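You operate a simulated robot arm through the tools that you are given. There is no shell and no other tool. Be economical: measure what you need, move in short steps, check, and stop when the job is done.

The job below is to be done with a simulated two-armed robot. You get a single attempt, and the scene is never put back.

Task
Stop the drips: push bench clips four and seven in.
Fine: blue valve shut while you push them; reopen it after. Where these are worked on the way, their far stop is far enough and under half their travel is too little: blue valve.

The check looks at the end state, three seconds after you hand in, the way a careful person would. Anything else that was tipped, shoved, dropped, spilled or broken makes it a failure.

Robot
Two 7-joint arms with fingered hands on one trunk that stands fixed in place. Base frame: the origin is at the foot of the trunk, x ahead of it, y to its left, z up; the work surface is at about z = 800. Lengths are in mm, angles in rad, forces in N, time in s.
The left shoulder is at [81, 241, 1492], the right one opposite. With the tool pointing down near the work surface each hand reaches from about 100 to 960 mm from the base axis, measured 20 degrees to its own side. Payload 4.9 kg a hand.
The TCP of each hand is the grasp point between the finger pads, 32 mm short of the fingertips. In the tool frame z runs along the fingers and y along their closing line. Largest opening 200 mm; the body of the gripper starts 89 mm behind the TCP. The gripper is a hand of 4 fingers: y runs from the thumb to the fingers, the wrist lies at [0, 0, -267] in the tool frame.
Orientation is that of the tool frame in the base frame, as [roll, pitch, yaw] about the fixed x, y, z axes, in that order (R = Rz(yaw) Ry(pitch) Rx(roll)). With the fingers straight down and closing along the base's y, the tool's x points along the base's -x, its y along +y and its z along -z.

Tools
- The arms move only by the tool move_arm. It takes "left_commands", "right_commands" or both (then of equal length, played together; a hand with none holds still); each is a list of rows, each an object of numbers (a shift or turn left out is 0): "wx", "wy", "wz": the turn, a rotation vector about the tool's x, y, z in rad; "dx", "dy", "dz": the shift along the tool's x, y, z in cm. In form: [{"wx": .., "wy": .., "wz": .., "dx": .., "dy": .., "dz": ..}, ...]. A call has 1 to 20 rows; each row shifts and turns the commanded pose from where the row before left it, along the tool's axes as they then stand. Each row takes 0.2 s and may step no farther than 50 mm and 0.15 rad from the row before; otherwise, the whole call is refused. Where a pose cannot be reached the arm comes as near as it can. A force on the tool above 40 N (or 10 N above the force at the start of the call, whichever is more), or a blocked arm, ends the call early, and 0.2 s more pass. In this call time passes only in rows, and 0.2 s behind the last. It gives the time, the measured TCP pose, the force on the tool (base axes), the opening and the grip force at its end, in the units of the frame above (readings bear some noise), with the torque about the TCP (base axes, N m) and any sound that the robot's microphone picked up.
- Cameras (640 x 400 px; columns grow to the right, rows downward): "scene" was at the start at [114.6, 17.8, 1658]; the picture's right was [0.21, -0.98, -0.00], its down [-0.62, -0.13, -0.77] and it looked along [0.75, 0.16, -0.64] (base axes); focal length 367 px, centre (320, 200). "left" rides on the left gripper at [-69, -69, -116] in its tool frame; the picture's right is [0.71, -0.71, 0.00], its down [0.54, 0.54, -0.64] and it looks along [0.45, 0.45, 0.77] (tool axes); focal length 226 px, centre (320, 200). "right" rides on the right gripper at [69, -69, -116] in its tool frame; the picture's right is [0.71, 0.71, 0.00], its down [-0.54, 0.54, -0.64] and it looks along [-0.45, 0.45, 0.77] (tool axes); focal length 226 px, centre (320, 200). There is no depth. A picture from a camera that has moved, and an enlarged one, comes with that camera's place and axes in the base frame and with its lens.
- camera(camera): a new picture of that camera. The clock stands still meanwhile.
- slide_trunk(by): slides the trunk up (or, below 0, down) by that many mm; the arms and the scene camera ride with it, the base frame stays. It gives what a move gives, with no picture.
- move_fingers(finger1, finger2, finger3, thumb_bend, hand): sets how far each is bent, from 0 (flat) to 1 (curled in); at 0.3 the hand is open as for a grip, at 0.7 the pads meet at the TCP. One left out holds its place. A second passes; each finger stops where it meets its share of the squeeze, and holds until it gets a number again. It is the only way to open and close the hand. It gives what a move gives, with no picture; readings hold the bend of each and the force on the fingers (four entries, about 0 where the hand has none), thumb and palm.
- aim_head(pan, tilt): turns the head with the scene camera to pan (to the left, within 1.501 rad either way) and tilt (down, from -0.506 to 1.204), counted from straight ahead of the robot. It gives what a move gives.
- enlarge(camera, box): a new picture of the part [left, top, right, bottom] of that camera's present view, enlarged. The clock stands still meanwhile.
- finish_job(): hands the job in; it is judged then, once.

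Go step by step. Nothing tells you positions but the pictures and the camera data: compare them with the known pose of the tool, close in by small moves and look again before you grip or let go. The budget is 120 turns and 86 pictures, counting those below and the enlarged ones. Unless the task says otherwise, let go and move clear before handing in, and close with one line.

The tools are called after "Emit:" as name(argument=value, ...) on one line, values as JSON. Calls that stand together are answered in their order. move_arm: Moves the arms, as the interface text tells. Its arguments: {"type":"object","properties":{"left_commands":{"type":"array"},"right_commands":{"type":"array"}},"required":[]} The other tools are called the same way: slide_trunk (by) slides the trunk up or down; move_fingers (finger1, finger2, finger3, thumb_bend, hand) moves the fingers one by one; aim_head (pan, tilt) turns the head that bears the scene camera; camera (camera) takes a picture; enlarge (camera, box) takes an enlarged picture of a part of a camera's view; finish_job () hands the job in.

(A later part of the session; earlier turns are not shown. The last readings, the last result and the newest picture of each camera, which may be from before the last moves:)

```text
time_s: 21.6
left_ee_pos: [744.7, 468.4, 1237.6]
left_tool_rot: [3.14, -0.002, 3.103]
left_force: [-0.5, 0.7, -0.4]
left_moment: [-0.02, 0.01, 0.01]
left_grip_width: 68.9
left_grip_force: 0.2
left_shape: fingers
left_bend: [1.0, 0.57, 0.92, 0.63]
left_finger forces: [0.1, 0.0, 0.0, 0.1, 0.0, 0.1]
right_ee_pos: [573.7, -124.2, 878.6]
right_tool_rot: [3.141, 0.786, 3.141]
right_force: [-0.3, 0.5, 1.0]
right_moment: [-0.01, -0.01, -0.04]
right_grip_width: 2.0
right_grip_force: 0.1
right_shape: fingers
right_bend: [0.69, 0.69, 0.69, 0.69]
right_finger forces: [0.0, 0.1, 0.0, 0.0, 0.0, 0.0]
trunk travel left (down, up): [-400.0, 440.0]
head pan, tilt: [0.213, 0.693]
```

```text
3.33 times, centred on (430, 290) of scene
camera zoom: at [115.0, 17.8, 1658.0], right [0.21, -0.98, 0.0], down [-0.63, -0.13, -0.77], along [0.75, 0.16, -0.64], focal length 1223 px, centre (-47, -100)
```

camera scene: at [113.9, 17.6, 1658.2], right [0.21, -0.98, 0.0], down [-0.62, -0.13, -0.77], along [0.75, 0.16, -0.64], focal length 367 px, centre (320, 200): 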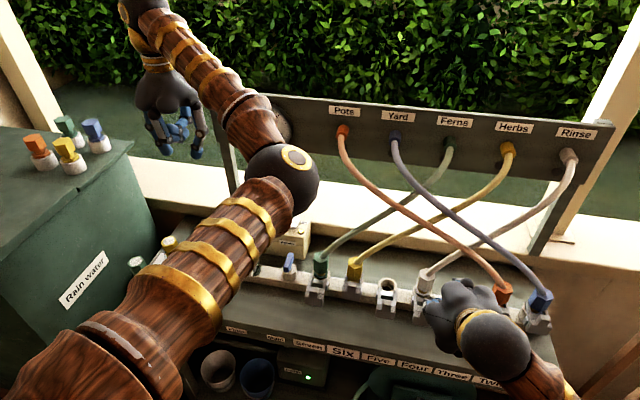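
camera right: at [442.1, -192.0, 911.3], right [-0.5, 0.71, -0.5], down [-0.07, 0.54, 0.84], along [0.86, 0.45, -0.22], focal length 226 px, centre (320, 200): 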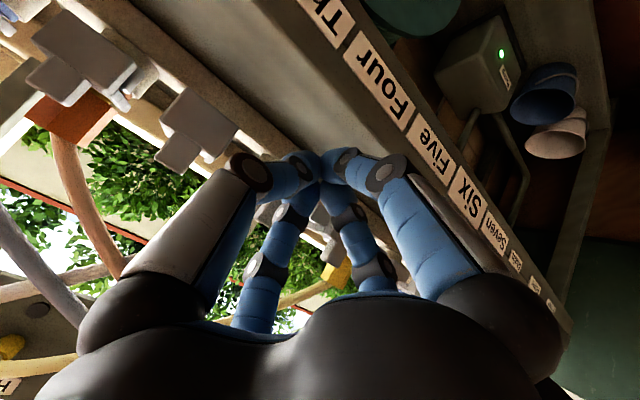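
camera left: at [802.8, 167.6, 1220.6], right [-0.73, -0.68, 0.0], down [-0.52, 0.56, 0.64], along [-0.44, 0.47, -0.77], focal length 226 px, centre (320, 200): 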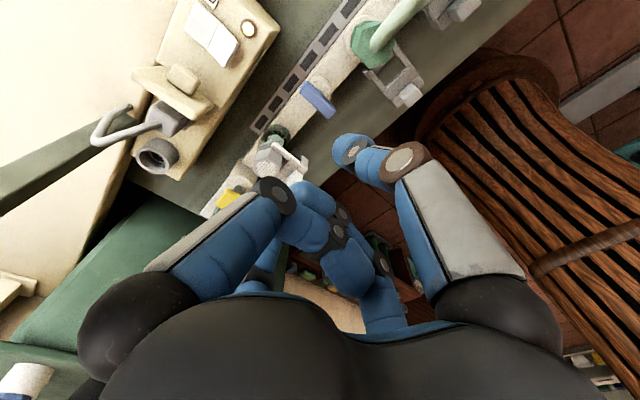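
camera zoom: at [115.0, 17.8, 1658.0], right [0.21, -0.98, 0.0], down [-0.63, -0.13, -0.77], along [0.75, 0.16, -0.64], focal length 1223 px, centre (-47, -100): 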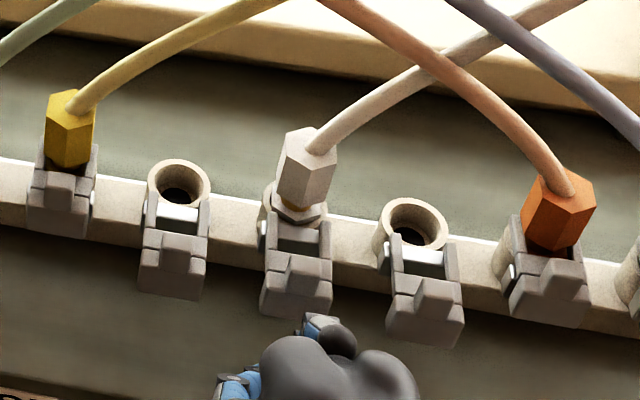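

The fingertips are lined up with block four. I'll advance to just short of contact, then press in small force-guarded steps.

Emit:
move_arm(right_commands=[{"dx": -1.2, "dz": 1.2, "dy": 0.1}, {"dx": -1.2, "dz": 1.2}, {"dx": -0.9, "dz": 0.9}, {"dx": -0.4, "dz": 0.4}, {"dx": -0.4, "dz": 0.4}])

Emit:
enlarge(camera="scene", box=[350, 230, 510, 350])

```text
time_s: 22.8
left_ee_pos: [744.4, 469.1, 1238.6]
left_tool_rot: [-3.142, -0.002, 3.102]
left_force: [0.0, -0.9, 0.3]
left_moment: [-0.01, 0.01, -0.01]
left_grip_width: 69.0
left_grip_force: 0.1
left_shape: fingers
left_bend: [1.0, 0.57, 0.92, 0.63]
left_finger forces: [0.0, 0.0, 0.0, 0.1, 0.1, 0.0]
right_ee_pos: [635.4, -122.5, 882.4]
right_tool_rot: [3.14, 0.784, -3.141]
right_force: [0.5, -0.4, 0.5]
right_moment: [0.01, -0.02, -0.04]
right_grip_width: 2.1
right_grip_force: 0.1
right_shape: fingers
right_bend: [0.69, 0.69, 0.69, 0.69]
right_finger forces: [0.0, 0.0, 0.3, 0.0, 0.1, 0.1]
trunk travel left (down, up): [-400.0, 440.0]
head pan, tilt: [0.213, 0.693]
```

```text
3.33 times, centred on (430, 290) of scene
camera zoom: at [114.6, 17.9, 1658.0], right [0.21, -0.98, 0.0], down [-0.62, -0.13, -0.77], along [0.75, 0.16, -0.64], focal length 1223 px, centre (-47, -100)
```

zoom: 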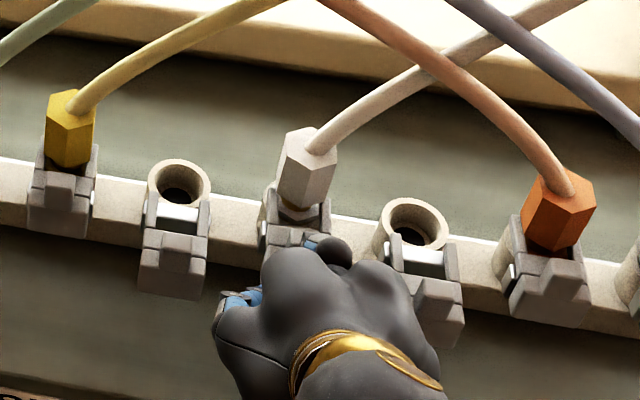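

Some contact is starting. Pressing on in small steps.

Emit:
move_arm(right_commands=[{"dx": -0.3, "dz": 0.3}, {"dx": -0.3, "dz": 0.3}, {"dx": -0.3, "dz": 0.3}, {"dx": -0.3, "dz": 0.3}])

Emit:
enlarge(camera="scene", box=[350, 230, 510, 350])

```text
time_s: 23.8
left_ee_pos: [743.8, 467.9, 1238.8]
left_tool_rot: [-3.141, -0.001, 3.101]
left_force: [0.2, -0.2, -0.5]
left_moment: [0.0, -0.01, 0.01]
left_grip_width: 69.0
left_grip_force: 0.0
left_shape: fingers
left_bend: [1.0, 0.57, 0.92, 0.63]
left_finger forces: [0.0, 0.0, 0.1, 0.0, 0.0, 0.1]
right_ee_pos: [649.0, -121.0, 882.9]
right_tool_rot: [3.14, 0.787, -3.141]
right_force: [-6.8, -0.1, -0.6]
right_moment: [-0.01, -0.12, 0.03]
right_grip_width: 2.2
right_grip_force: 2.6
right_shape: fingers
right_bend: [0.69, 0.69, 0.7, 0.69]
right_finger forces: [0.0, 0.0, 6.2, 0.0, 0.1, 0.0]
trunk travel left (down, up): [-400.0, 440.0]
head pan, tilt: [0.213, 0.693]
```

```text
3.33 times, centred on (430, 290) of scene
camera zoom: at [112.9, 17.8, 1658.1], right [0.21, -0.98, 0.0], down [-0.62, -0.13, -0.77], along [0.75, 0.16, -0.64], focal length 1223 px, centre (-47, -100)
```

zoom: 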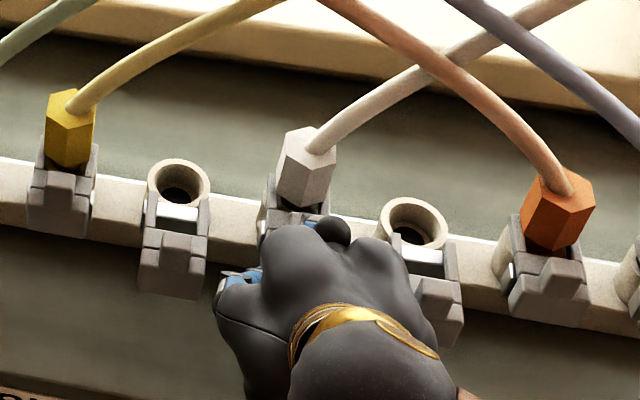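

The clip is sliding with about 7 N. Continuing.

Emit:
move_arm(right_commands=[{"dx": -0.3, "dz": 0.3}, {"dx": -0.3, "dz": 0.3}, {"dx": -0.3, "dz": 0.3}, {"dx": -0.3, "dz": 0.3}])

Emit:
enlarge(camera="scene", box=[350, 230, 510, 350])

```text
time_s: 24.5
left_ee_pos: [741.1, 469.6, 1241.4]
left_tool_rot: [-3.141, 0.002, 3.101]
left_force: [-0.3, 0.0, 0.0]
left_moment: [0.0, 0.02, -0.02]
left_grip_width: 69.2
left_grip_force: 0.0
left_shape: fingers
left_bend: [1.0, 0.57, 0.92, 0.63]
left_finger forces: [0.0, 0.1, 0.1, 0.0, 0.0, 0.1]
right_ee_pos: [652.9, -122.3, 883.6]
right_tool_rot: [3.14, 0.779, -3.14]
right_force: [-34.1, -5.8, 6.7]
right_moment: [-0.09, -0.12, -0.39]
right_grip_width: 2.9
right_grip_force: 21.4
right_shape: fingers
right_bend: [0.69, 0.68, 0.7, 0.69]
right_finger forces: [0.0, 0.1, 20.5, 0.0, 21.8, 0.0]
trunk travel left (down, up): [-400.0, 440.0]
head pan, tilt: [0.213, 0.693]
stopped in row 3 (right hand): the force on the tool passed its limit at 44 N (the readings are from after the stop); the commanded pose is now the measured one
```

```text
3.33 times, centred on (430, 290) of scene
camera zoom: at [109.8, 16.8, 1658.4], right [0.21, -0.98, 0.0], down [-0.62, -0.13, -0.77], along [0.75, 0.16, -0.64], focal length 1223 px, centre (-47, -100)
```

zoom: 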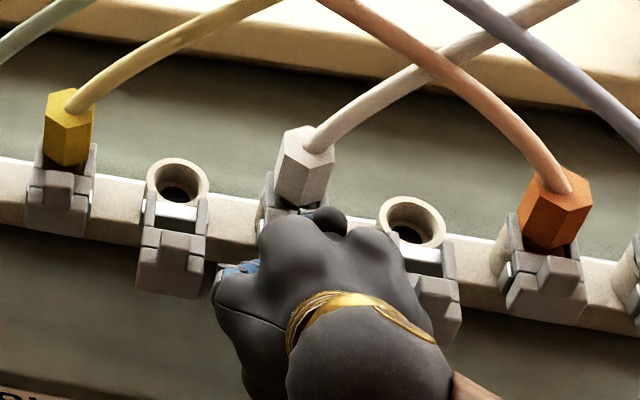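

It stopped hard, either at the clip's end or against something else. I'll back off and inspect.

Emit:
move_arm(right_commands=[{"dx": 1.5, "dz": -1.5}, {"dx": 2.5, "dz": -2.5}, {"dx": 2.5, "dz": -2.5}])

Emit:
enlarge(camera="scene", box=[350, 230, 510, 350])

```text
time_s: 25.3
left_ee_pos: [742.9, 469.6, 1238.6]
left_tool_rot: [-3.139, 0.0, 3.106]
left_force: [0.0, 0.7, -0.2]
left_moment: [0.0, -0.02, -0.03]
left_grip_width: 69.2
left_grip_force: 0.1
left_shape: fingers
left_bend: [1.0, 0.57, 0.92, 0.63]
left_finger forces: [0.0, 0.1, 0.1, 0.0, 0.1, 0.1]
right_ee_pos: [567.5, -125.8, 885.1]
right_tool_rot: [-3.141, 0.782, -3.138]
right_force: [-1.4, -0.2, 0.3]
right_moment: [-0.04, 0.0, 0.01]
right_grip_width: 2.6
right_grip_force: 0.0
right_shape: fingers
right_bend: [0.69, 0.68, 0.7, 0.69]
right_finger forces: [0.1, 0.1, 0.0, 0.0, 0.0, 0.0]
trunk travel left (down, up): [-400.0, 440.0]
head pan, tilt: [0.213, 0.693]
```

```text
3.33 times, centred on (430, 290) of scene
camera zoom: at [113.6, 17.7, 1658.1], right [0.21, -0.98, 0.0], down [-0.62, -0.13, -0.77], along [0.75, 0.16, -0.64], focal length 1223 px, centre (-47, -100)
```

zoom: 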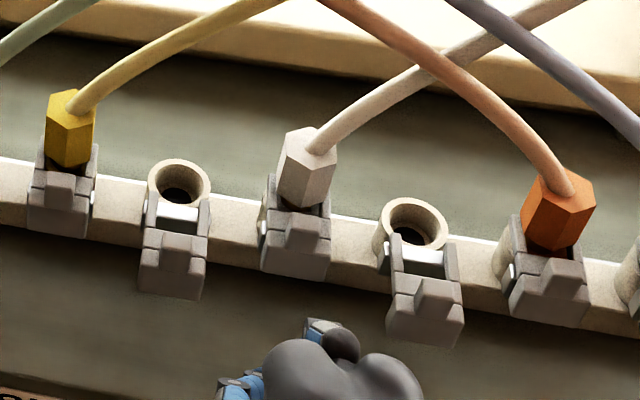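

Clip four is now in, matching two and six. Clip seven's front face is near (660, 150, 858), so I'll use the left hand in the same way. First the right hand rises clear while the left tilts and closes.

Emit:
move_arm(left_commands=[{"wz": -0.04}, {"wy": -0.131}, {"wy": -0.131}, {"wy": -0.131}, {"wy": -0.131}, {"wy": -0.131}, {"wy": -0.131}], right_commands=[{"dx": -2.9, "dy": -1.7, "dz": -2.9}, {"dx": -2.9, "dy": -1.7, "dz": -2.9}, {"dx": -2.9, "dy": -1.7, "dz": -2.9}, {"dx": -2.9, "dy": -1.7, "dz": -2.9}, {"dx": -2.9, "dy": -1.7, "dz": -2.9}, {"dx": -2.9, "dy": -1.7, "dz": -2.9}, {"dx": 0}])

Emit:
move_fingers(hand="left", finger1=0.7, finger2=0.7, finger3=0.7, thumb_bend=0.7)

Emit:
move_arm(left_commands=[{"dx": 3.39, "dy": -2.91, "dz": 1.21}, {"dx": 3.39, "dy": -2.91, "dz": 1.21}, {"dx": 3.39, "dy": -2.91, "dz": 1.21}, {"dx": 3.39, "dy": -2.91, "dz": 1.21}, {"dx": 3.39, "dy": -2.91, "dz": 1.21}, {"dx": 3.39, "dy": -2.91, "dz": 1.21}, {"dx": 3.39, "dy": -2.91, "dz": 1.21}, {"dx": 3.39, "dy": -2.91, "dz": 1.21}])

Emit:
camera(camera="left")

Emit:
camera(camera="scene")

```text
time_s: 26.9
left_ee_pos: [742.9, 469.3, 1239.0]
left_tool_rot: [3.141, 0.789, -3.141]
left_force: [0.5, -0.3, 0.1]
left_moment: [0.03, 0.01, -0.01]
left_grip_width: 68.9
left_grip_force: 0.0
left_shape: fingers
left_bend: [1.0, 0.57, 0.92, 0.63]
left_finger forces: [0.1, 0.1, 0.0, 0.0, 0.1, 0.0]
right_ee_pos: [586.7, -221.3, 1122.4]
right_tool_rot: [-3.141, 0.784, -3.139]
right_force: [0.0, -0.2, 0.2]
right_moment: [-0.01, 0.0, 0.03]
right_grip_width: 2.7
right_grip_force: 0.2
right_shape: fingers
right_bend: [0.69, 0.68, 0.7, 0.69]
right_finger forces: [0.0, 0.1, 0.0, 0.0, 0.0, 0.0]
right hand out of reach, approached as far as the arm can: row 5, 6
trunk travel left (down, up): [-400.0, 440.0]
head pan, tilt: [0.213, 0.693]
```

```text
time_s: 27.9
left_ee_pos: [742.8, 470.0, 1239.1]
left_tool_rot: [-3.141, 0.787, -3.141]
left_force: [0.4, 0.8, 0.2]
left_moment: [0.0, 0.01, 0.0]
left_grip_width: 3.0
left_grip_force: 0.1
left_shape: fingers
left_bend: [0.75, 0.69, 0.68, 0.69]
left_finger forces: [0.0, 0.0, 0.0, 0.0, 0.0, 0.1]
right_ee_pos: [587.2, -222.7, 1121.7]
right_tool_rot: [3.141, 0.778, -3.139]
right_force: [0.4, 0.2, 1.2]
right_moment: [0.02, -0.01, 0.02]
right_grip_width: 2.7
right_grip_force: 0.1
right_shape: fingers
right_bend: [0.69, 0.68, 0.7, 0.69]
right_finger forces: [0.1, 0.0, 0.0, 0.0, 0.1, 0.1]
trunk travel left (down, up): [-400.0, 440.0]
head pan, tilt: [0.213, 0.693]
```

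```text
time_s: 29.7
left_ee_pos: [620.5, 236.9, 975.7]
left_tool_rot: [3.139, 0.787, 3.141]
left_force: [-0.4, -0.4, 0.5]
left_moment: [0.01, -0.01, 0.0]
left_grip_width: 2.5
left_grip_force: 0.1
left_shape: fingers
left_bend: [0.74, 0.68, 0.68, 0.69]
left_finger forces: [0.0, 0.0, 0.0, 0.0, 0.0, 0.1]
right_ee_pos: [586.5, -224.5, 1122.4]
right_tool_rot: [3.137, 0.783, -3.141]
right_force: [-0.3, -0.3, -0.3]
right_moment: [0.04, 0.03, 0.04]
right_grip_width: 2.6
right_grip_force: 0.1
right_shape: fingers
right_bend: [0.69, 0.68, 0.7, 0.69]
right_finger forces: [0.0, 0.1, 0.0, 0.0, 0.0, 0.1]
trunk travel left (down, up): [-400.0, 440.0]
head pan, tilt: [0.213, 0.693]
```

```text
45 pictures are left
camera left: at [586.5, 167.6, 1107.4], right [-0.5, -0.71, -0.5], down [-0.84, 0.54, 0.07], along [0.22, 0.46, -0.86], focal length 226 px, centre (320, 200)
```

left: 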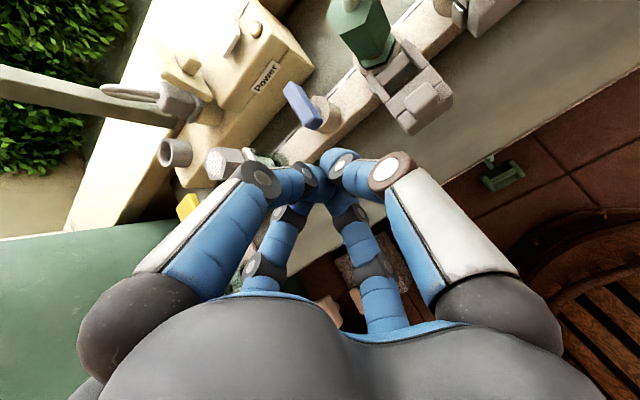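

```text
44 pictures are left
camera scene: at [113.1, 14.4, 1658.2], right [0.21, -0.98, 0.0], down [-0.62, -0.13, -0.77], along [0.75, 0.16, -0.64], focal length 367 px, centre (320, 200)
```

scene: 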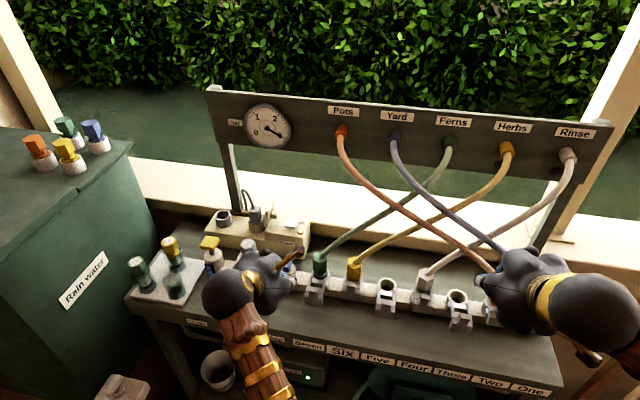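

Both views agree on block seven at y≈152. I'll bring the left fingertips in front of it.

Emit:
move_arm(left_commands=[{"dx": 3.33, "dy": -2.83, "dz": 1.1}, {"dx": 3.33, "dy": -2.83, "dz": 1.1}, {"dx": 3.33, "dy": -2.83, "dz": 1.1}])

Emit:
camera(camera="left")

Emit:
enlarge(camera="scene", box=[230, 230, 390, 350])

```text
time_s: 30.5
left_ee_pos: [573.2, 155.2, 882.1]
left_tool_rot: [-3.141, 0.785, 3.141]
left_force: [-0.5, 0.3, 0.2]
left_moment: [-0.03, 0.0, 0.0]
left_grip_width: 2.6
left_grip_force: 0.1
left_shape: fingers
left_bend: [0.74, 0.68, 0.68, 0.69]
left_finger forces: [0.0, 0.0, 0.1, 0.0, 0.0, 0.0]
right_ee_pos: [587.1, -222.2, 1123.0]
right_tool_rot: [3.141, 0.782, -3.141]
right_force: [-0.1, -0.3, -0.4]
right_moment: [-0.03, 0.0, 0.01]
right_grip_width: 2.5
right_grip_force: 0.0
right_shape: fingers
right_bend: [0.69, 0.68, 0.7, 0.69]
right_finger forces: [0.0, 0.0, 0.1, 0.0, 0.0, 0.1]
trunk travel left (down, up): [-400.0, 440.0]
head pan, tilt: [0.213, 0.693]
```

```text
43 pictures are left
camera left: at [539.1, 86.7, 1012.9], right [-0.5, -0.71, -0.5], down [-0.84, 0.54, 0.07], along [0.22, 0.46, -0.86], focal length 226 px, centre (320, 200)
```

left: 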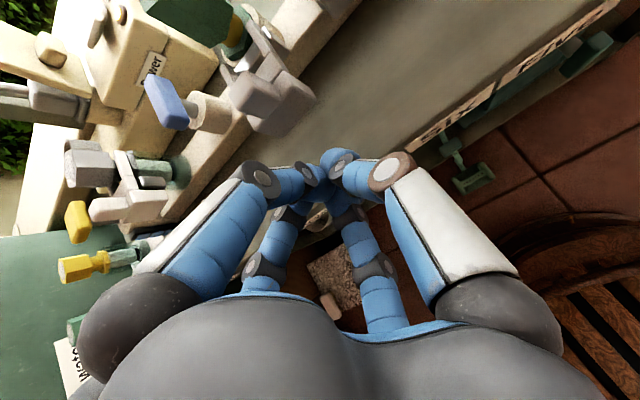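

```text
3.33 times, centred on (310, 290) of scene
camera zoom: at [114.1, 17.7, 1658.0], right [0.21, -0.98, 0.0], down [-0.62, -0.13, -0.77], along [0.75, 0.16, -0.64], focal length 1223 px, centre (353, -100)
```

zoom: 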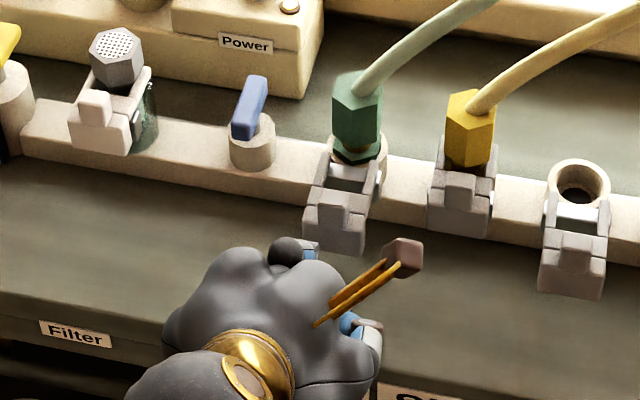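

Aligned with block seven. Advancing to contact.

Emit:
move_arm(left_commands=[{"dx": -1.2, "dz": 1.2, "dy": -0.2}, {"dx": -1.2, "dz": 1.2}, {"dx": -0.9, "dz": 0.9}, {"dx": -0.4, "dz": 0.4}, {"dx": -0.4, "dz": 0.4}])

Emit:
enlarge(camera="scene", box=[230, 230, 390, 350])

Emit:
camera(camera="left")

```text
time_s: 31.7
left_ee_pos: [633.4, 149.0, 883.7]
left_tool_rot: [-3.14, 0.784, -3.14]
left_force: [-0.3, 0.1, 0.8]
left_moment: [0.01, -0.01, -0.02]
left_grip_width: 2.6
left_grip_force: 0.0
left_shape: fingers
left_bend: [0.74, 0.68, 0.68, 0.69]
left_finger forces: [0.1, 0.0, 0.1, 0.0, 0.1, 0.0]
right_ee_pos: [587.7, -222.3, 1122.5]
right_tool_rot: [-3.141, 0.78, -3.14]
right_force: [0.6, 0.1, -0.7]
right_moment: [0.0, -0.01, 0.01]
right_grip_width: 2.9
right_grip_force: 0.0
right_shape: fingers
right_bend: [0.69, 0.68, 0.7, 0.69]
right_finger forces: [0.1, 0.0, 0.1, 0.1, 0.0, 0.1]
trunk travel left (down, up): [-400.0, 440.0]
head pan, tilt: [0.213, 0.693]
```

```text
3.33 times, centred on (310, 290) of scene
camera zoom: at [114.5, 17.7, 1658.0], right [0.21, -0.98, 0.0], down [-0.62, -0.13, -0.77], along [0.75, 0.16, -0.64], focal length 1223 px, centre (353, -100)
```

zoom: 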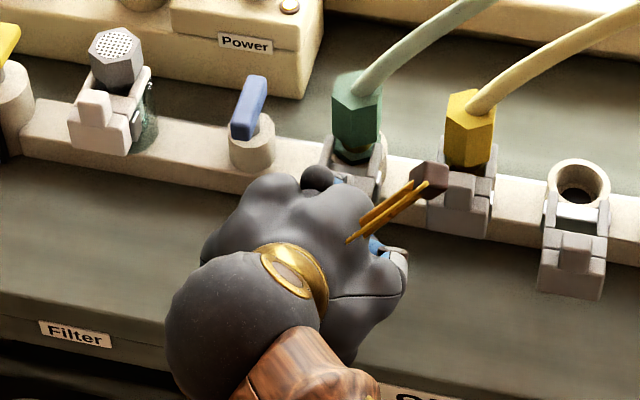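

```text
40 pictures are left
camera left: at [599.0, 80.3, 1013.6], right [-0.5, -0.71, -0.5], down [-0.84, 0.54, 0.07], along [0.22, 0.45, -0.86], focal length 226 px, centre (320, 200)
```

left: 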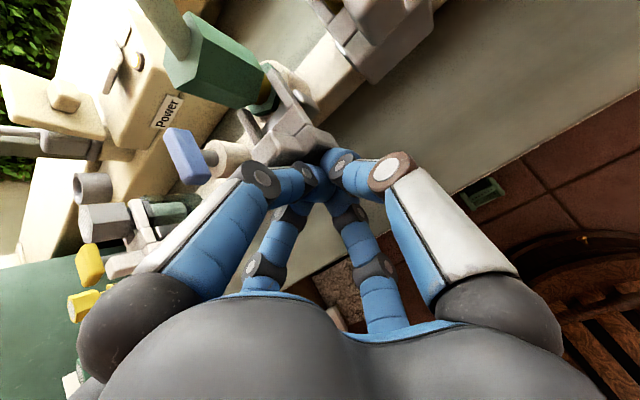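

The tips are at the block. Pressing it in with guarded steps.

Emit:
move_arm(left_commands=[{"dx": -0.3, "dz": 0.3, "dy": 0.1}, {"dx": -0.3, "dz": 0.3, "dy": 0.1}, {"dx": -0.3, "dz": 0.3}, {"dx": -0.3, "dz": 0.3}, {"dx": -0.3, "dz": 0.3}, {"dx": -0.3, "dz": 0.3}, {"dx": -0.3, "dz": 0.3}])

Emit:
camera(camera="left")

```text
time_s: 33.4
left_ee_pos: [655.3, 152.8, 882.3]
left_tool_rot: [3.139, 0.776, 3.137]
left_force: [-32.6, -2.7, 8.6]
left_moment: [-0.13, 0.27, -0.37]
left_grip_width: 1.6
left_grip_force: 23.2
left_shape: fingers
left_bend: [0.74, 0.68, 0.68, 0.69]
left_finger forces: [0.1, 10.9, 0.0, 0.0, 35.7, 0.0]
right_ee_pos: [584.5, -223.2, 1123.6]
right_tool_rot: [-3.141, 0.784, -3.138]
right_force: [0.0, -0.1, -0.1]
right_moment: [0.0, 0.03, 0.02]
right_grip_width: 2.8
right_grip_force: 0.0
right_shape: fingers
right_bend: [0.69, 0.68, 0.7, 0.69]
right_finger forces: [0.0, 0.0, 0.1, 0.0, 0.1, 0.0]
trunk travel left (down, up): [-400.0, 440.0]
head pan, tilt: [0.213, 0.693]
stopped in row 7 (left hand): the force on the tool passed its limit at 43 N (the readings are from after the stop); the commanded pose is now the measured one
```

```text
39 pictures are left
camera left: at [622.1, 82.6, 1012.8], right [-0.51, -0.7, -0.5], down [-0.83, 0.54, 0.08], along [0.21, 0.46, -0.86], focal length 226 px, centre (320, 200)
```

left: 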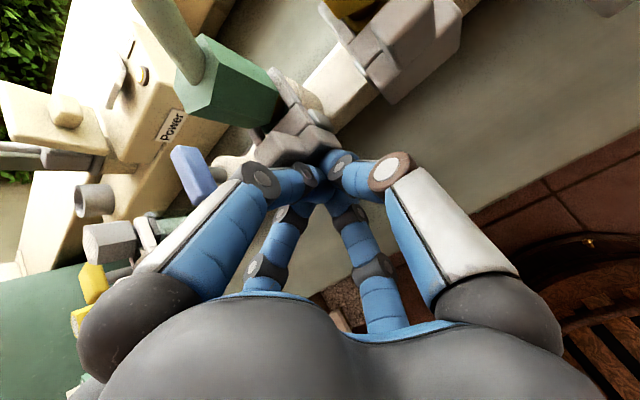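

It came up against its stop at the same depth as four did. I'll back away and check the clip.

Emit:
move_arm(left_commands=[{"dx": 1.5, "dz": -1.5}, {"dx": 2.5, "dz": -2.5}, {"dx": 2.5, "dz": -2.5}, {"dx": -2, "dz": -2}])

Emit:
enlarge(camera="scene", box=[250, 230, 450, 350])

```text
time_s: 34.4
left_ee_pos: [568.1, 153.2, 912.9]
left_tool_rot: [3.141, 0.778, 3.137]
left_force: [0.3, 0.0, 0.0]
left_moment: [-0.01, 0.01, 0.01]
left_grip_width: 2.2
left_grip_force: 0.1
left_shape: fingers
left_bend: [0.74, 0.68, 0.69, 0.69]
left_finger forces: [0.0, 0.0, 0.0, 0.1, 0.1, 0.1]
right_ee_pos: [589.4, -221.5, 1122.1]
right_tool_rot: [3.141, 0.78, -3.14]
right_force: [0.3, -0.3, 0.9]
right_moment: [0.0, 0.02, 0.05]
right_grip_width: 2.5
right_grip_force: 0.0
right_shape: fingers
right_bend: [0.69, 0.68, 0.7, 0.69]
right_finger forces: [0.1, 0.1, 0.0, 0.1, 0.0, 0.0]
trunk travel left (down, up): [-400.0, 440.0]
head pan, tilt: [0.213, 0.693]
```

```text
3.20 times, centred on (350, 290) of scene
camera zoom: at [115.7, 17.0, 1657.8], right [0.21, -0.98, 0.0], down [-0.63, -0.13, -0.77], along [0.75, 0.16, -0.64], focal length 1174 px, centre (224, -88)
```

zoom: 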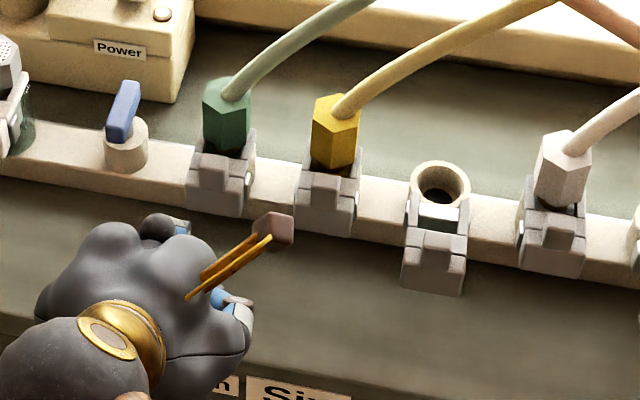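

Clips four and seven are both in. Now I'll raise the left hand, straighten it, and return over the valve to reopen it.

Emit:
move_arm(left_commands=[{"dx": -3.4, "dz": -3.4}, {"dx": -3.4, "dz": -3.4}, {"dx": -3.4, "dz": -3.4}, {"dx": -3.4, "dz": -3.4}, {"wy": 0.131}, {"wy": 0.131}, {"wy": 0.131}, {"wy": 0.131}, {"wy": 0.131}, {"wy": 0.124}])

Emit:
move_fingers(hand="left", finger1=1.0, finger3=0.95, finger2=0.57, thumb_bend=0.62)

```text
time_s: 36.6
left_ee_pos: [568.5, 152.0, 1102.5]
left_tool_rot: [-3.141, -0.006, 3.14]
left_force: [0.0, -0.7, -1.0]
left_moment: [-0.01, 0.04, -0.01]
left_grip_width: 1.7
left_grip_force: 0.0
left_shape: fingers
left_bend: [0.73, 0.68, 0.69, 0.69]
left_finger forces: [0.0, 0.0, 0.1, 0.0, 0.0, 0.1]
right_ee_pos: [589.1, -220.6, 1121.5]
right_tool_rot: [-3.141, 0.781, -3.14]
right_force: [-0.7, 0.4, 1.1]
right_moment: [0.01, -0.01, 0.0]
right_grip_width: 2.6
right_grip_force: 0.1
right_shape: fingers
right_bend: [0.69, 0.68, 0.7, 0.69]
right_finger forces: [0.0, 0.0, 0.1, 0.1, 0.0, 0.0]
trunk travel left (down, up): [-400.0, 440.0]
head pan, tilt: [0.213, 0.693]
```

```text
time_s: 37.6
left_ee_pos: [568.4, 150.4, 1101.4]
left_tool_rot: [3.141, -0.001, 3.14]
left_force: [0.1, 0.1, 0.3]
left_moment: [0.0, -0.03, 0.05]
left_grip_width: 18.0
left_grip_force: 0.0
left_shape: fingers
left_bend: [0.76, 0.56, 0.69, 0.62]
left_finger forces: [0.0, 0.1, 0.1, 0.0, 0.1, 0.0]
right_ee_pos: [588.6, -221.6, 1121.7]
right_tool_rot: [-3.141, 0.781, -3.141]
right_force: [-0.4, -0.6, 0.2]
right_moment: [-0.01, -0.01, 0.0]
right_grip_width: 2.6
right_grip_force: 0.0
right_shape: fingers
right_bend: [0.69, 0.68, 0.7, 0.69]
right_finger forces: [0.0, 0.0, 0.0, 0.1, 0.0, 0.0]
trunk travel left (down, up): [-400.0, 440.0]
head pan, tilt: [0.213, 0.693]
```

Fingers 1 and 3 blocked each other, so I'll reopen finger 3, fold finger 1 first, then finger 3. Meanwhile I move over the valve.

Emit:
move_fingers(hand="left", finger1=0.3, finger3=0.3, finger2=0.4, thumb_bend=0.4)

Emit:
move_fingers(hand="left", finger1=1.0)

Emit:
move_fingers(hand="left", finger3=1.0, finger2=0.57, thumb_bend=0.6)

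Emit:
move_arm(left_commands=[{"dx": -3.4, "dy": 1.76}, {"dx": -3.4, "dy": 1.76}, {"dx": -3.4, "dy": 1.76}, {"dx": -3.4, "dy": 1.76}, {"dx": -3.4, "dy": 1.76}])

Emit:
camera(camera="left")

```text
time_s: 38.6
left_ee_pos: [569.1, 151.5, 1102.9]
left_tool_rot: [3.14, 0.0, 3.141]
left_force: [-0.5, 0.4, 0.5]
left_moment: [0.0, 0.0, 0.01]
left_grip_width: 123.8
left_grip_force: 0.1
left_shape: fingers
left_bend: [0.3, 0.4, 0.3, 0.4]
left_finger forces: [0.0, 0.0, 0.0, 0.0, 0.0, 0.0]
right_ee_pos: [587.9, -222.7, 1122.2]
right_tool_rot: [3.141, 0.78, -3.14]
right_force: [-0.8, -0.6, 1.1]
right_moment: [0.0, -0.02, 0.01]
right_grip_width: 2.8
right_grip_force: 0.0
right_shape: fingers
right_bend: [0.69, 0.68, 0.7, 0.69]
right_finger forces: [0.1, 0.1, 0.0, 0.0, 0.0, 0.1]
trunk travel left (down, up): [-400.0, 440.0]
head pan, tilt: [0.213, 0.693]
```

```text
time_s: 39.6
left_ee_pos: [568.6, 151.0, 1102.7]
left_tool_rot: [-3.141, -0.002, 3.139]
left_force: [-0.4, 0.0, 0.1]
left_moment: [0.05, 0.02, 0.0]
left_grip_width: 100.1
left_grip_force: 0.0
left_shape: fingers
left_bend: [1.0, 0.4, 0.3, 0.4]
left_finger forces: [0.1, 0.0, 0.1, 0.0, 0.1, 0.0]
right_ee_pos: [587.6, -222.7, 1121.8]
right_tool_rot: [-3.141, 0.779, -3.138]
right_force: [-0.3, -1.0, -0.6]
right_moment: [0.0, -0.01, 0.0]
right_grip_width: 2.8
right_grip_force: 0.0
right_shape: fingers
right_bend: [0.69, 0.68, 0.7, 0.69]
right_finger forces: [0.1, 0.0, 0.1, 0.0, 0.0, 0.0]
trunk travel left (down, up): [-400.0, 440.0]
head pan, tilt: [0.213, 0.693]
```

```text
time_s: 40.6
left_ee_pos: [568.1, 150.6, 1101.8]
left_tool_rot: [-3.14, -0.002, 3.141]
left_force: [-1.1, 0.4, -0.2]
left_moment: [0.01, -0.03, -0.01]
left_grip_width: 73.5
left_grip_force: 0.0
left_shape: fingers
left_bend: [1.0, 0.56, 0.92, 0.6]
left_finger forces: [0.1, 0.1, 0.1, 0.0, 0.1, 0.0]
right_ee_pos: [588.1, -222.5, 1121.0]
right_tool_rot: [-3.141, 0.779, -3.14]
right_force: [0.4, -0.7, 0.2]
right_moment: [0.0, -0.01, -0.01]
right_grip_width: 2.4
right_grip_force: 0.2
right_shape: fingers
right_bend: [0.69, 0.68, 0.7, 0.69]
right_finger forces: [0.0, 0.1, 0.0, 0.1, 0.0, 0.0]
trunk travel left (down, up): [-400.0, 440.0]
head pan, tilt: [0.213, 0.693]
```

```text
time_s: 41.8
left_ee_pos: [740.8, 240.1, 1101.2]
left_tool_rot: [-3.14, -0.004, 3.138]
left_force: [-0.3, -0.5, 0.7]
left_moment: [-0.04, 0.02, -0.02]
left_grip_width: 73.5
left_grip_force: 0.2
left_shape: fingers
left_bend: [1.0, 0.56, 0.92, 0.6]
left_finger forces: [0.1, 0.0, 0.0, 0.0, 0.0, 0.0]
right_ee_pos: [587.9, -220.7, 1121.2]
right_tool_rot: [3.142, 0.78, -3.137]
right_force: [-0.6, -0.2, -0.7]
right_moment: [-0.02, 0.02, -0.01]
right_grip_width: 2.5
right_grip_force: 0.0
right_shape: fingers
right_bend: [0.69, 0.68, 0.7, 0.69]
right_finger forces: [0.0, 0.1, 0.0, 0.0, 0.0, 0.1]
trunk travel left (down, up): [-400.0, 440.0]
head pan, tilt: [0.213, 0.693]
```

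```text
37 pictures are left
camera left: at [808.4, 172.1, 1217.2], right [-0.71, -0.71, 0.0], down [-0.54, 0.54, 0.64], along [-0.46, 0.45, -0.76], focal length 226 px, centre (320, 200)
```

left: 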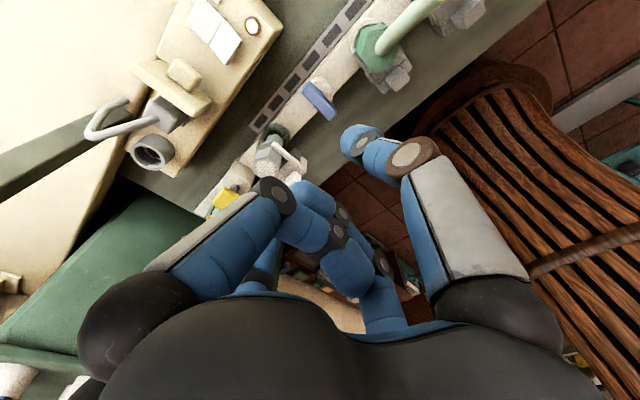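

The valve is below, centred. Descending to grip height.

Emit:
move_arm(left_commands=[{"dz": 4.5, "dx": 0.25}, {"dz": 4.5}, {"dz": 4.5}, {"dz": 3}, {"dz": 2}, {"dz": 1}])

Emit:
camera(camera="left")

```text
time_s: 43.2
left_ee_pos: [734.2, 238.3, 906.6]
left_tool_rot: [-3.14, -0.002, 3.141]
left_force: [-0.7, 0.3, 0.1]
left_moment: [-0.05, 0.03, -0.02]
left_grip_width: 73.4
left_grip_force: 0.9
left_shape: fingers
left_bend: [1.0, 0.56, 0.92, 0.6]
left_finger forces: [0.0, 0.0, 0.0, 0.0, 0.6, 0.0]
right_ee_pos: [588.5, -222.9, 1123.1]
right_tool_rot: [-3.141, 0.779, -3.139]
right_force: [-0.6, 0.4, 0.0]
right_moment: [-0.01, 0.0, 0.0]
right_grip_width: 2.6
right_grip_force: 0.0
right_shape: fingers
right_bend: [0.69, 0.68, 0.7, 0.69]
right_finger forces: [0.0, 0.0, 0.1, 0.0, 0.0, 0.0]
trunk travel left (down, up): [-400.0, 440.0]
head pan, tilt: [0.213, 0.693]
```

```text
36 pictures are left
camera left: at [802.6, 169.3, 1022.7], right [-0.71, -0.71, 0.0], down [-0.54, 0.54, 0.64], along [-0.46, 0.46, -0.77], focal length 226 px, centre (320, 200)
```

left: 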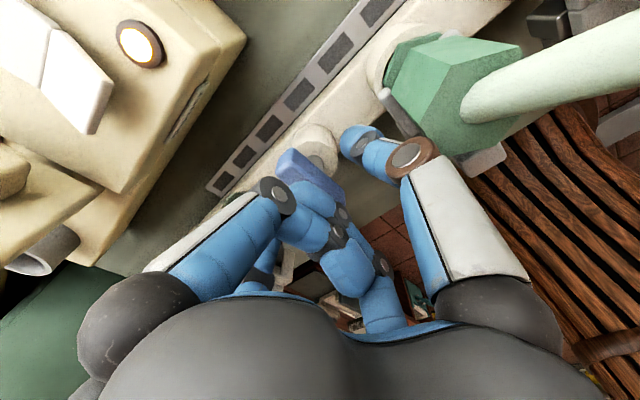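

The bar is between the pads. Gripping, then turning back counter-clockwise.

Emit:
move_fingers(hand="left", finger2=0.7, thumb_bend=0.7)

Emit:
move_arm(left_commands=[{"dx": -0.2, "dy": 0.1}, {"wz": -0.1}, {"wz": -0.1}, {"wz": -0.1}, {"wz": -0.1}])

Emit:
camera(camera="left")

```text
time_s: 44.2
left_ee_pos: [734.0, 238.6, 906.3]
left_tool_rot: [3.141, -0.003, 3.14]
left_force: [0.4, 0.5, -0.6]
left_moment: [0.02, 0.0, 0.02]
left_grip_width: 62.5
left_grip_force: 4.2
left_shape: fingers
left_bend: [1.0, 0.67, 0.92, 0.68]
left_finger forces: [0.0, 4.3, 0.0, 0.1, 4.1, 0.1]
right_ee_pos: [587.4, -222.1, 1123.6]
right_tool_rot: [3.14, 0.78, -3.14]
right_force: [-0.5, 0.4, -0.5]
right_moment: [0.01, -0.03, -0.02]
right_grip_width: 2.7
right_grip_force: 0.0
right_shape: fingers
right_bend: [0.69, 0.68, 0.7, 0.69]
right_finger forces: [0.0, 0.0, 0.0, 0.0, 0.1, 0.0]
trunk travel left (down, up): [-400.0, 440.0]
head pan, tilt: [0.213, 0.693]
```

```text
time_s: 45.4
left_ee_pos: [736.6, 239.6, 907.5]
left_tool_rot: [3.142, -0.003, -2.743]
left_force: [-3.6, -5.5, -1.5]
left_moment: [-0.15, 0.11, -0.03]
left_grip_width: 64.0
left_grip_force: 4.2
left_shape: fingers
left_bend: [1.0, 0.68, 0.92, 0.68]
left_finger forces: [0.0, 2.4, 0.0, 0.0, 6.2, 0.0]
right_ee_pos: [587.8, -222.2, 1122.2]
right_tool_rot: [3.141, 0.779, -3.141]
right_force: [0.6, -0.4, -0.6]
right_moment: [0.0, -0.01, 0.04]
right_grip_width: 2.5
right_grip_force: 0.0
right_shape: fingers
right_bend: [0.69, 0.68, 0.7, 0.69]
right_finger forces: [0.1, 0.1, 0.1, 0.1, 0.1, 0.0]
trunk travel left (down, up): [-400.0, 440.0]
head pan, tilt: [0.213, 0.693]
```

```text
35 pictures are left
camera left: at [826.9, 202.5, 1024.0], right [-0.38, -0.93, 0.0], down [-0.71, 0.29, 0.64], along [-0.6, 0.24, -0.76], focal length 226 px, centre (320, 200)
```

left: 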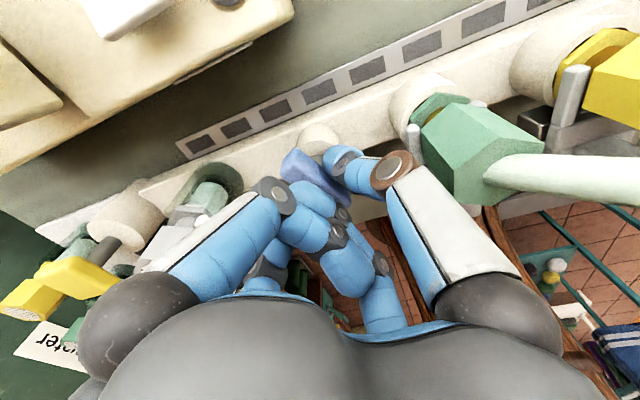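

The handle follows. Continuing to the open stop.

Emit:
move_arm(left_commands=[{"wz": -0.1}, {"wz": -0.1}, {"wz": -0.1}, {"wz": -0.1}, {"wz": -0.1}, {"wz": -0.1}, {"wz": -0.1}, {"wz": -0.1}, {"wz": -0.1}, {"wz": -0.1}, {"wz": -0.1}, {"wz": -0.07}])

Emit:
move_arm(left_commands=[{"wz": -0.05}, {"wz": -0.05}])

Emit:
camera(camera="left")

```text
time_s: 48.0
left_ee_pos: [738.5, 239.3, 907.4]
left_tool_rot: [3.14, 0.003, -1.573]
left_force: [3.0, -6.8, 1.3]
left_moment: [-0.2, -0.08, -0.09]
left_grip_width: 64.2
left_grip_force: 5.2
left_shape: fingers
left_bend: [1.0, 0.68, 0.92, 0.68]
left_finger forces: [0.0, 3.7, 0.0, 0.0, 6.8, 0.0]
right_ee_pos: [587.4, -223.2, 1122.8]
right_tool_rot: [3.138, 0.78, 3.141]
right_force: [-0.1, 1.0, 0.5]
right_moment: [-0.01, 0.02, 0.0]
right_grip_width: 2.7
right_grip_force: 0.1
right_shape: fingers
right_bend: [0.69, 0.68, 0.7, 0.69]
right_finger forces: [0.0, 0.0, 0.0, 0.0, 0.0, 0.0]
trunk travel left (down, up): [-400.0, 440.0]
head pan, tilt: [0.213, 0.693]
```

```text
time_s: 48.6
left_ee_pos: [737.8, 239.4, 907.8]
left_tool_rot: [3.14, 0.002, -1.475]
left_force: [5.6, -8.2, 2.5]
left_moment: [-0.22, -0.17, -0.05]
left_grip_width: 64.4
left_grip_force: 6.0
left_shape: fingers
left_bend: [1.0, 0.68, 0.92, 0.68]
left_finger forces: [0.0, 3.4, 0.0, 0.1, 8.9, 0.0]
right_ee_pos: [587.8, -223.5, 1122.1]
right_tool_rot: [3.141, 0.779, -3.141]
right_force: [-0.1, 0.0, -0.2]
right_moment: [0.01, 0.0, -0.01]
right_grip_width: 2.6
right_grip_force: 0.0
right_shape: fingers
right_bend: [0.69, 0.68, 0.7, 0.69]
right_finger forces: [0.0, 0.1, 0.0, 0.1, 0.1, 0.0]
trunk travel left (down, up): [-400.0, 440.0]
head pan, tilt: [0.213, 0.693]
```

```text
34 pictures are left
camera left: at [799.9, 315.0, 1023.3], right [0.77, -0.64, 0.0], down [-0.49, -0.59, 0.64], along [-0.41, -0.5, -0.77], focal length 226 px, centre (320, 200)
```

left: 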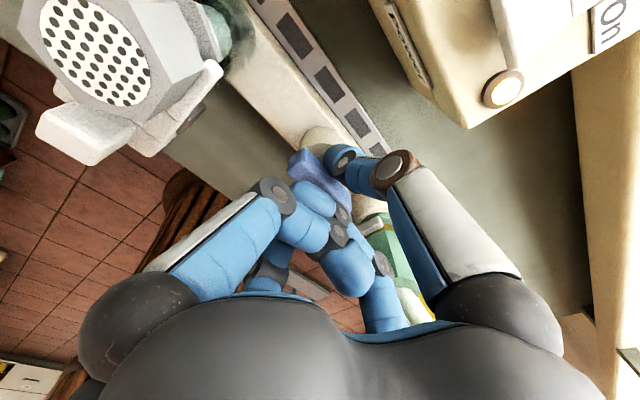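

It's back at the open stop. Releasing and lifting off.

Emit:
move_arm(left_commands=[{"wz": 0.05}])

Emit:
move_fingers(hand="left", finger2=0.54, thumb_bend=0.54)

Emit:
move_arm(left_commands=[{"dz": -2}, {"dz": -4}, {"dz": -4.5}, {"dz": -4.5}, {"dz": -4.5}, {"dz": -4, "dx": -2.5}, {"dz": -4, "dx": -2.5}, {"dx": -4.5}, {"dx": -4.5}, {"dx": -4.5}])

Emit:
camera(camera="scene")

Emit:
camera(camera="left")

```text
time_s: 49.0
left_ee_pos: [738.5, 239.7, 907.3]
left_tool_rot: [3.14, -0.001, -1.523]
left_force: [6.3, -6.8, 1.7]
left_moment: [-0.2, -0.17, -0.07]
left_grip_width: 64.5
left_grip_force: 5.5
left_shape: fingers
left_bend: [1.0, 0.68, 0.92, 0.68]
left_finger forces: [0.0, 2.5, 0.0, 0.0, 9.0, 0.0]
right_ee_pos: [587.9, -222.1, 1121.2]
right_tool_rot: [-3.141, 0.78, 3.141]
right_force: [0.6, -0.6, -0.4]
right_moment: [0.02, -0.01, -0.01]
right_grip_width: 2.6
right_grip_force: 0.0
right_shape: fingers
right_bend: [0.69, 0.68, 0.7, 0.69]
right_finger forces: [0.0, 0.0, 0.1, 0.0, 0.0, 0.0]
trunk travel left (down, up): [-400.0, 440.0]
head pan, tilt: [0.213, 0.693]
```

```text
time_s: 50.0
left_ee_pos: [737.1, 241.7, 907.9]
left_tool_rot: [3.139, 0.0, -1.523]
left_force: [-0.4, 0.2, -0.8]
left_moment: [-0.01, 0.01, 0.02]
left_grip_width: 81.9
left_grip_force: 0.0
left_shape: fingers
left_bend: [1.0, 0.54, 0.92, 0.54]
left_finger forces: [0.0, 0.0, 0.0, 0.0, 0.1, 0.1]
right_ee_pos: [588.7, -221.7, 1122.0]
right_tool_rot: [-3.141, 0.781, -3.141]
right_force: [-0.1, -1.1, 0.5]
right_moment: [0.0, 0.05, -0.01]
right_grip_width: 2.7
right_grip_force: 0.0
right_shape: fingers
right_bend: [0.69, 0.68, 0.7, 0.69]
right_finger forces: [0.0, 0.0, 0.1, 0.0, 0.0, 0.0]
trunk travel left (down, up): [-400.0, 440.0]
head pan, tilt: [0.213, 0.693]
```

```text
time_s: 52.2
left_ee_pos: [730.6, 423.1, 1181.9]
left_tool_rot: [3.14, -0.002, -1.527]
left_force: [0.5, -0.7, 0.3]
left_moment: [0.01, 0.03, 0.0]
left_grip_width: 81.7
left_grip_force: 0.1
left_shape: fingers
left_bend: [1.0, 0.54, 0.92, 0.54]
left_finger forces: [0.1, 0.0, 0.1, 0.0, 0.0, 0.0]
right_ee_pos: [588.4, -221.3, 1122.4]
right_tool_rot: [-3.141, 0.781, -3.14]
right_force: [-0.1, 0.4, 0.6]
right_moment: [-0.01, 0.01, 0.04]
right_grip_width: 2.7
right_grip_force: 0.1
right_shape: fingers
right_bend: [0.69, 0.68, 0.7, 0.69]
right_finger forces: [0.1, 0.1, 0.1, 0.1, 0.0, 0.0]
trunk travel left (down, up): [-400.0, 440.0]
head pan, tilt: [0.213, 0.693]
```

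```text
33 pictures are left
camera scene: at [114.2, 19.7, 1658.0], right [0.21, -0.98, 0.0], down [-0.62, -0.14, -0.77], along [0.75, 0.16, -0.64], focal length 367 px, centre (320, 200)
```

scene: 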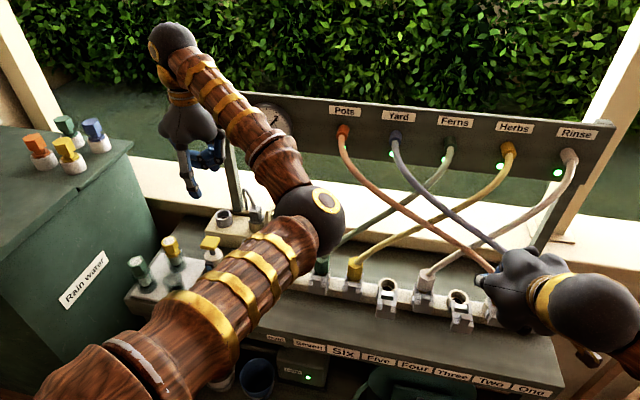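

```text
32 pictures are left
camera left: at [795.1, 495.9, 1296.9], right [0.74, -0.67, 0.0], down [-0.51, -0.56, 0.64], along [-0.44, -0.48, -0.76], focal length 226 px, centre (320, 200)
```

left: 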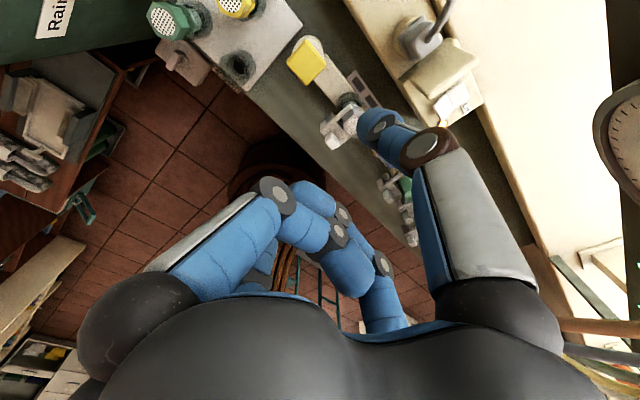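

The panel's green lamps show flow. I'll nudge the left hand so its camera can confirm the handle's angle and the clips.

Emit:
move_arm(left_commands=[{"dx": 4.5}, {"dx": 4.5}])

Emit:
enlarge(camera="left", box=[230, 0, 500, 220])

Emit:
enlarge(camera="scene", box=[300, 90, 600, 330])

```text
time_s: 52.8
left_ee_pos: [734.5, 333.0, 1186.9]
left_tool_rot: [3.141, 0.002, -1.523]
left_force: [-1.2, -0.6, -0.3]
left_moment: [0.03, -0.03, 0.0]
left_grip_width: 82.2
left_grip_force: 0.0
left_shape: fingers
left_bend: [1.0, 0.54, 0.92, 0.54]
left_finger forces: [0.1, 0.1, 0.0, 0.1, 0.1, 0.0]
right_ee_pos: [586.5, -222.4, 1122.3]
right_tool_rot: [3.141, 0.782, -3.141]
right_force: [-0.6, -0.5, -0.2]
right_moment: [0.02, -0.01, 0.01]
right_grip_width: 2.7
right_grip_force: 0.1
right_shape: fingers
right_bend: [0.69, 0.68, 0.7, 0.69]
right_finger forces: [0.1, 0.0, 0.0, 0.0, 0.1, 0.1]
trunk travel left (down, up): [-400.0, 440.0]
head pan, tilt: [0.213, 0.693]
```

```text
1.82 times, centred on (365, 110) of left
camera zoom: at [800.1, 404.6, 1302.9], right [0.74, -0.67, 0.0], down [-0.51, -0.57, 0.64], along [-0.43, -0.47, -0.77], focal length 411 px, centre (238, 364)
```

zoom: 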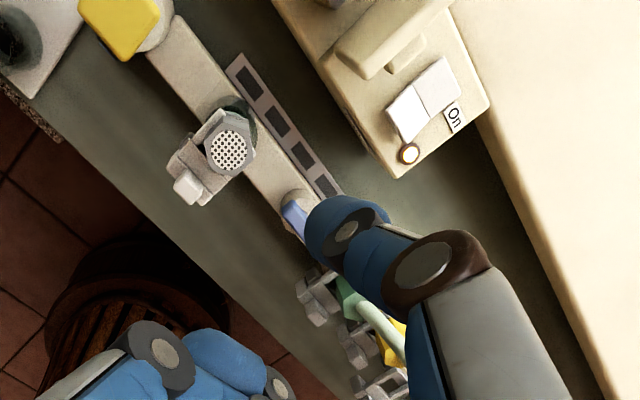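

```text
1.67 times, centred on (450, 210) of scene
camera zoom: at [113.7, 15.4, 1658.1], right [0.21, -0.98, 0.0], down [-0.62, -0.13, -0.77], along [0.75, 0.16, -0.64], focal length 612 px, centre (103, 183)
```

zoom: 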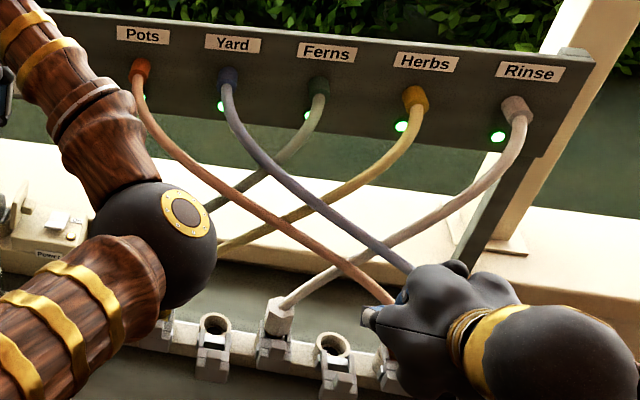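

The lamps are lit. I'll see the handle fully from directly above, as I did at the start.

Emit:
move_arm(left_commands=[{"dx": 4.5}, {"dx": 4.5}])

Emit:
enlarge(camera="left", box=[230, 0, 500, 220])

Emit:
enlarge(camera="scene", box=[220, 80, 320, 180])

```text
time_s: 53.4
left_ee_pos: [737.3, 242.4, 1183.2]
left_tool_rot: [3.14, 0.002, -1.523]
left_force: [-0.7, -0.3, 0.2]
left_moment: [0.03, -0.01, 0.0]
left_grip_width: 82.0
left_grip_force: 0.1
left_shape: fingers
left_bend: [1.0, 0.54, 0.92, 0.54]
left_finger forces: [0.0, 0.1, 0.1, 0.0, 0.1, 0.0]
right_ee_pos: [586.8, -223.8, 1122.5]
right_tool_rot: [3.138, 0.781, 3.14]
right_force: [0.2, -0.2, 0.7]
right_moment: [0.03, -0.03, 0.02]
right_grip_width: 2.5
right_grip_force: 0.1
right_shape: fingers
right_bend: [0.69, 0.68, 0.7, 0.69]
right_finger forces: [0.0, 0.0, 0.1, 0.0, 0.0, 0.0]
trunk travel left (down, up): [-400.0, 440.0]
head pan, tilt: [0.213, 0.693]
```

```text
1.82 times, centred on (365, 110) of left
camera zoom: at [802.9, 313.4, 1299.7], right [0.74, -0.67, 0.0], down [-0.51, -0.57, 0.64], along [-0.43, -0.47, -0.77], focal length 411 px, centre (238, 364)
```

zoom: 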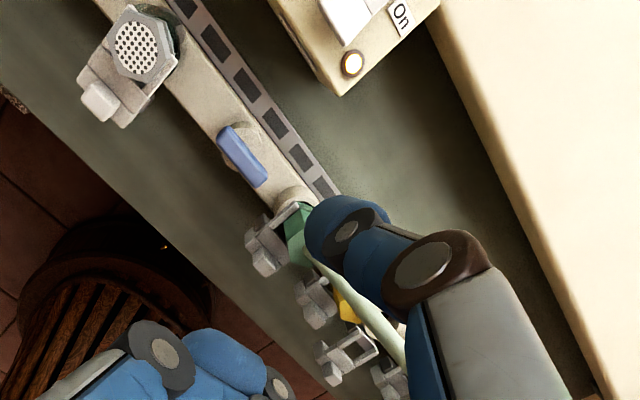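

```text
4.00 times, centred on (270, 130) of scene
camera zoom: at [113.5, 14.2, 1658.1], right [0.21, -0.98, 0.0], down [-0.62, -0.13, -0.77], along [0.75, 0.16, -0.64], focal length 1468 px, centre (520, 480)
```

zoom: 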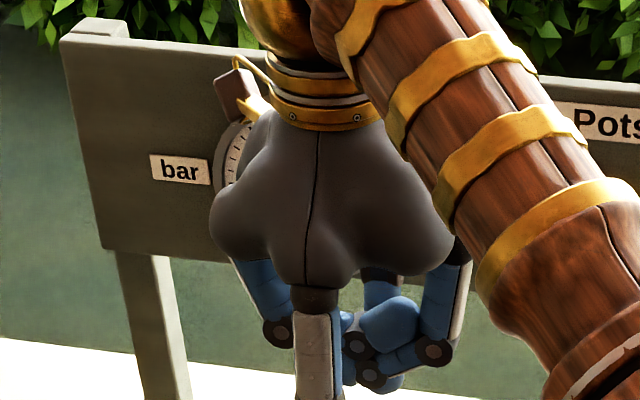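

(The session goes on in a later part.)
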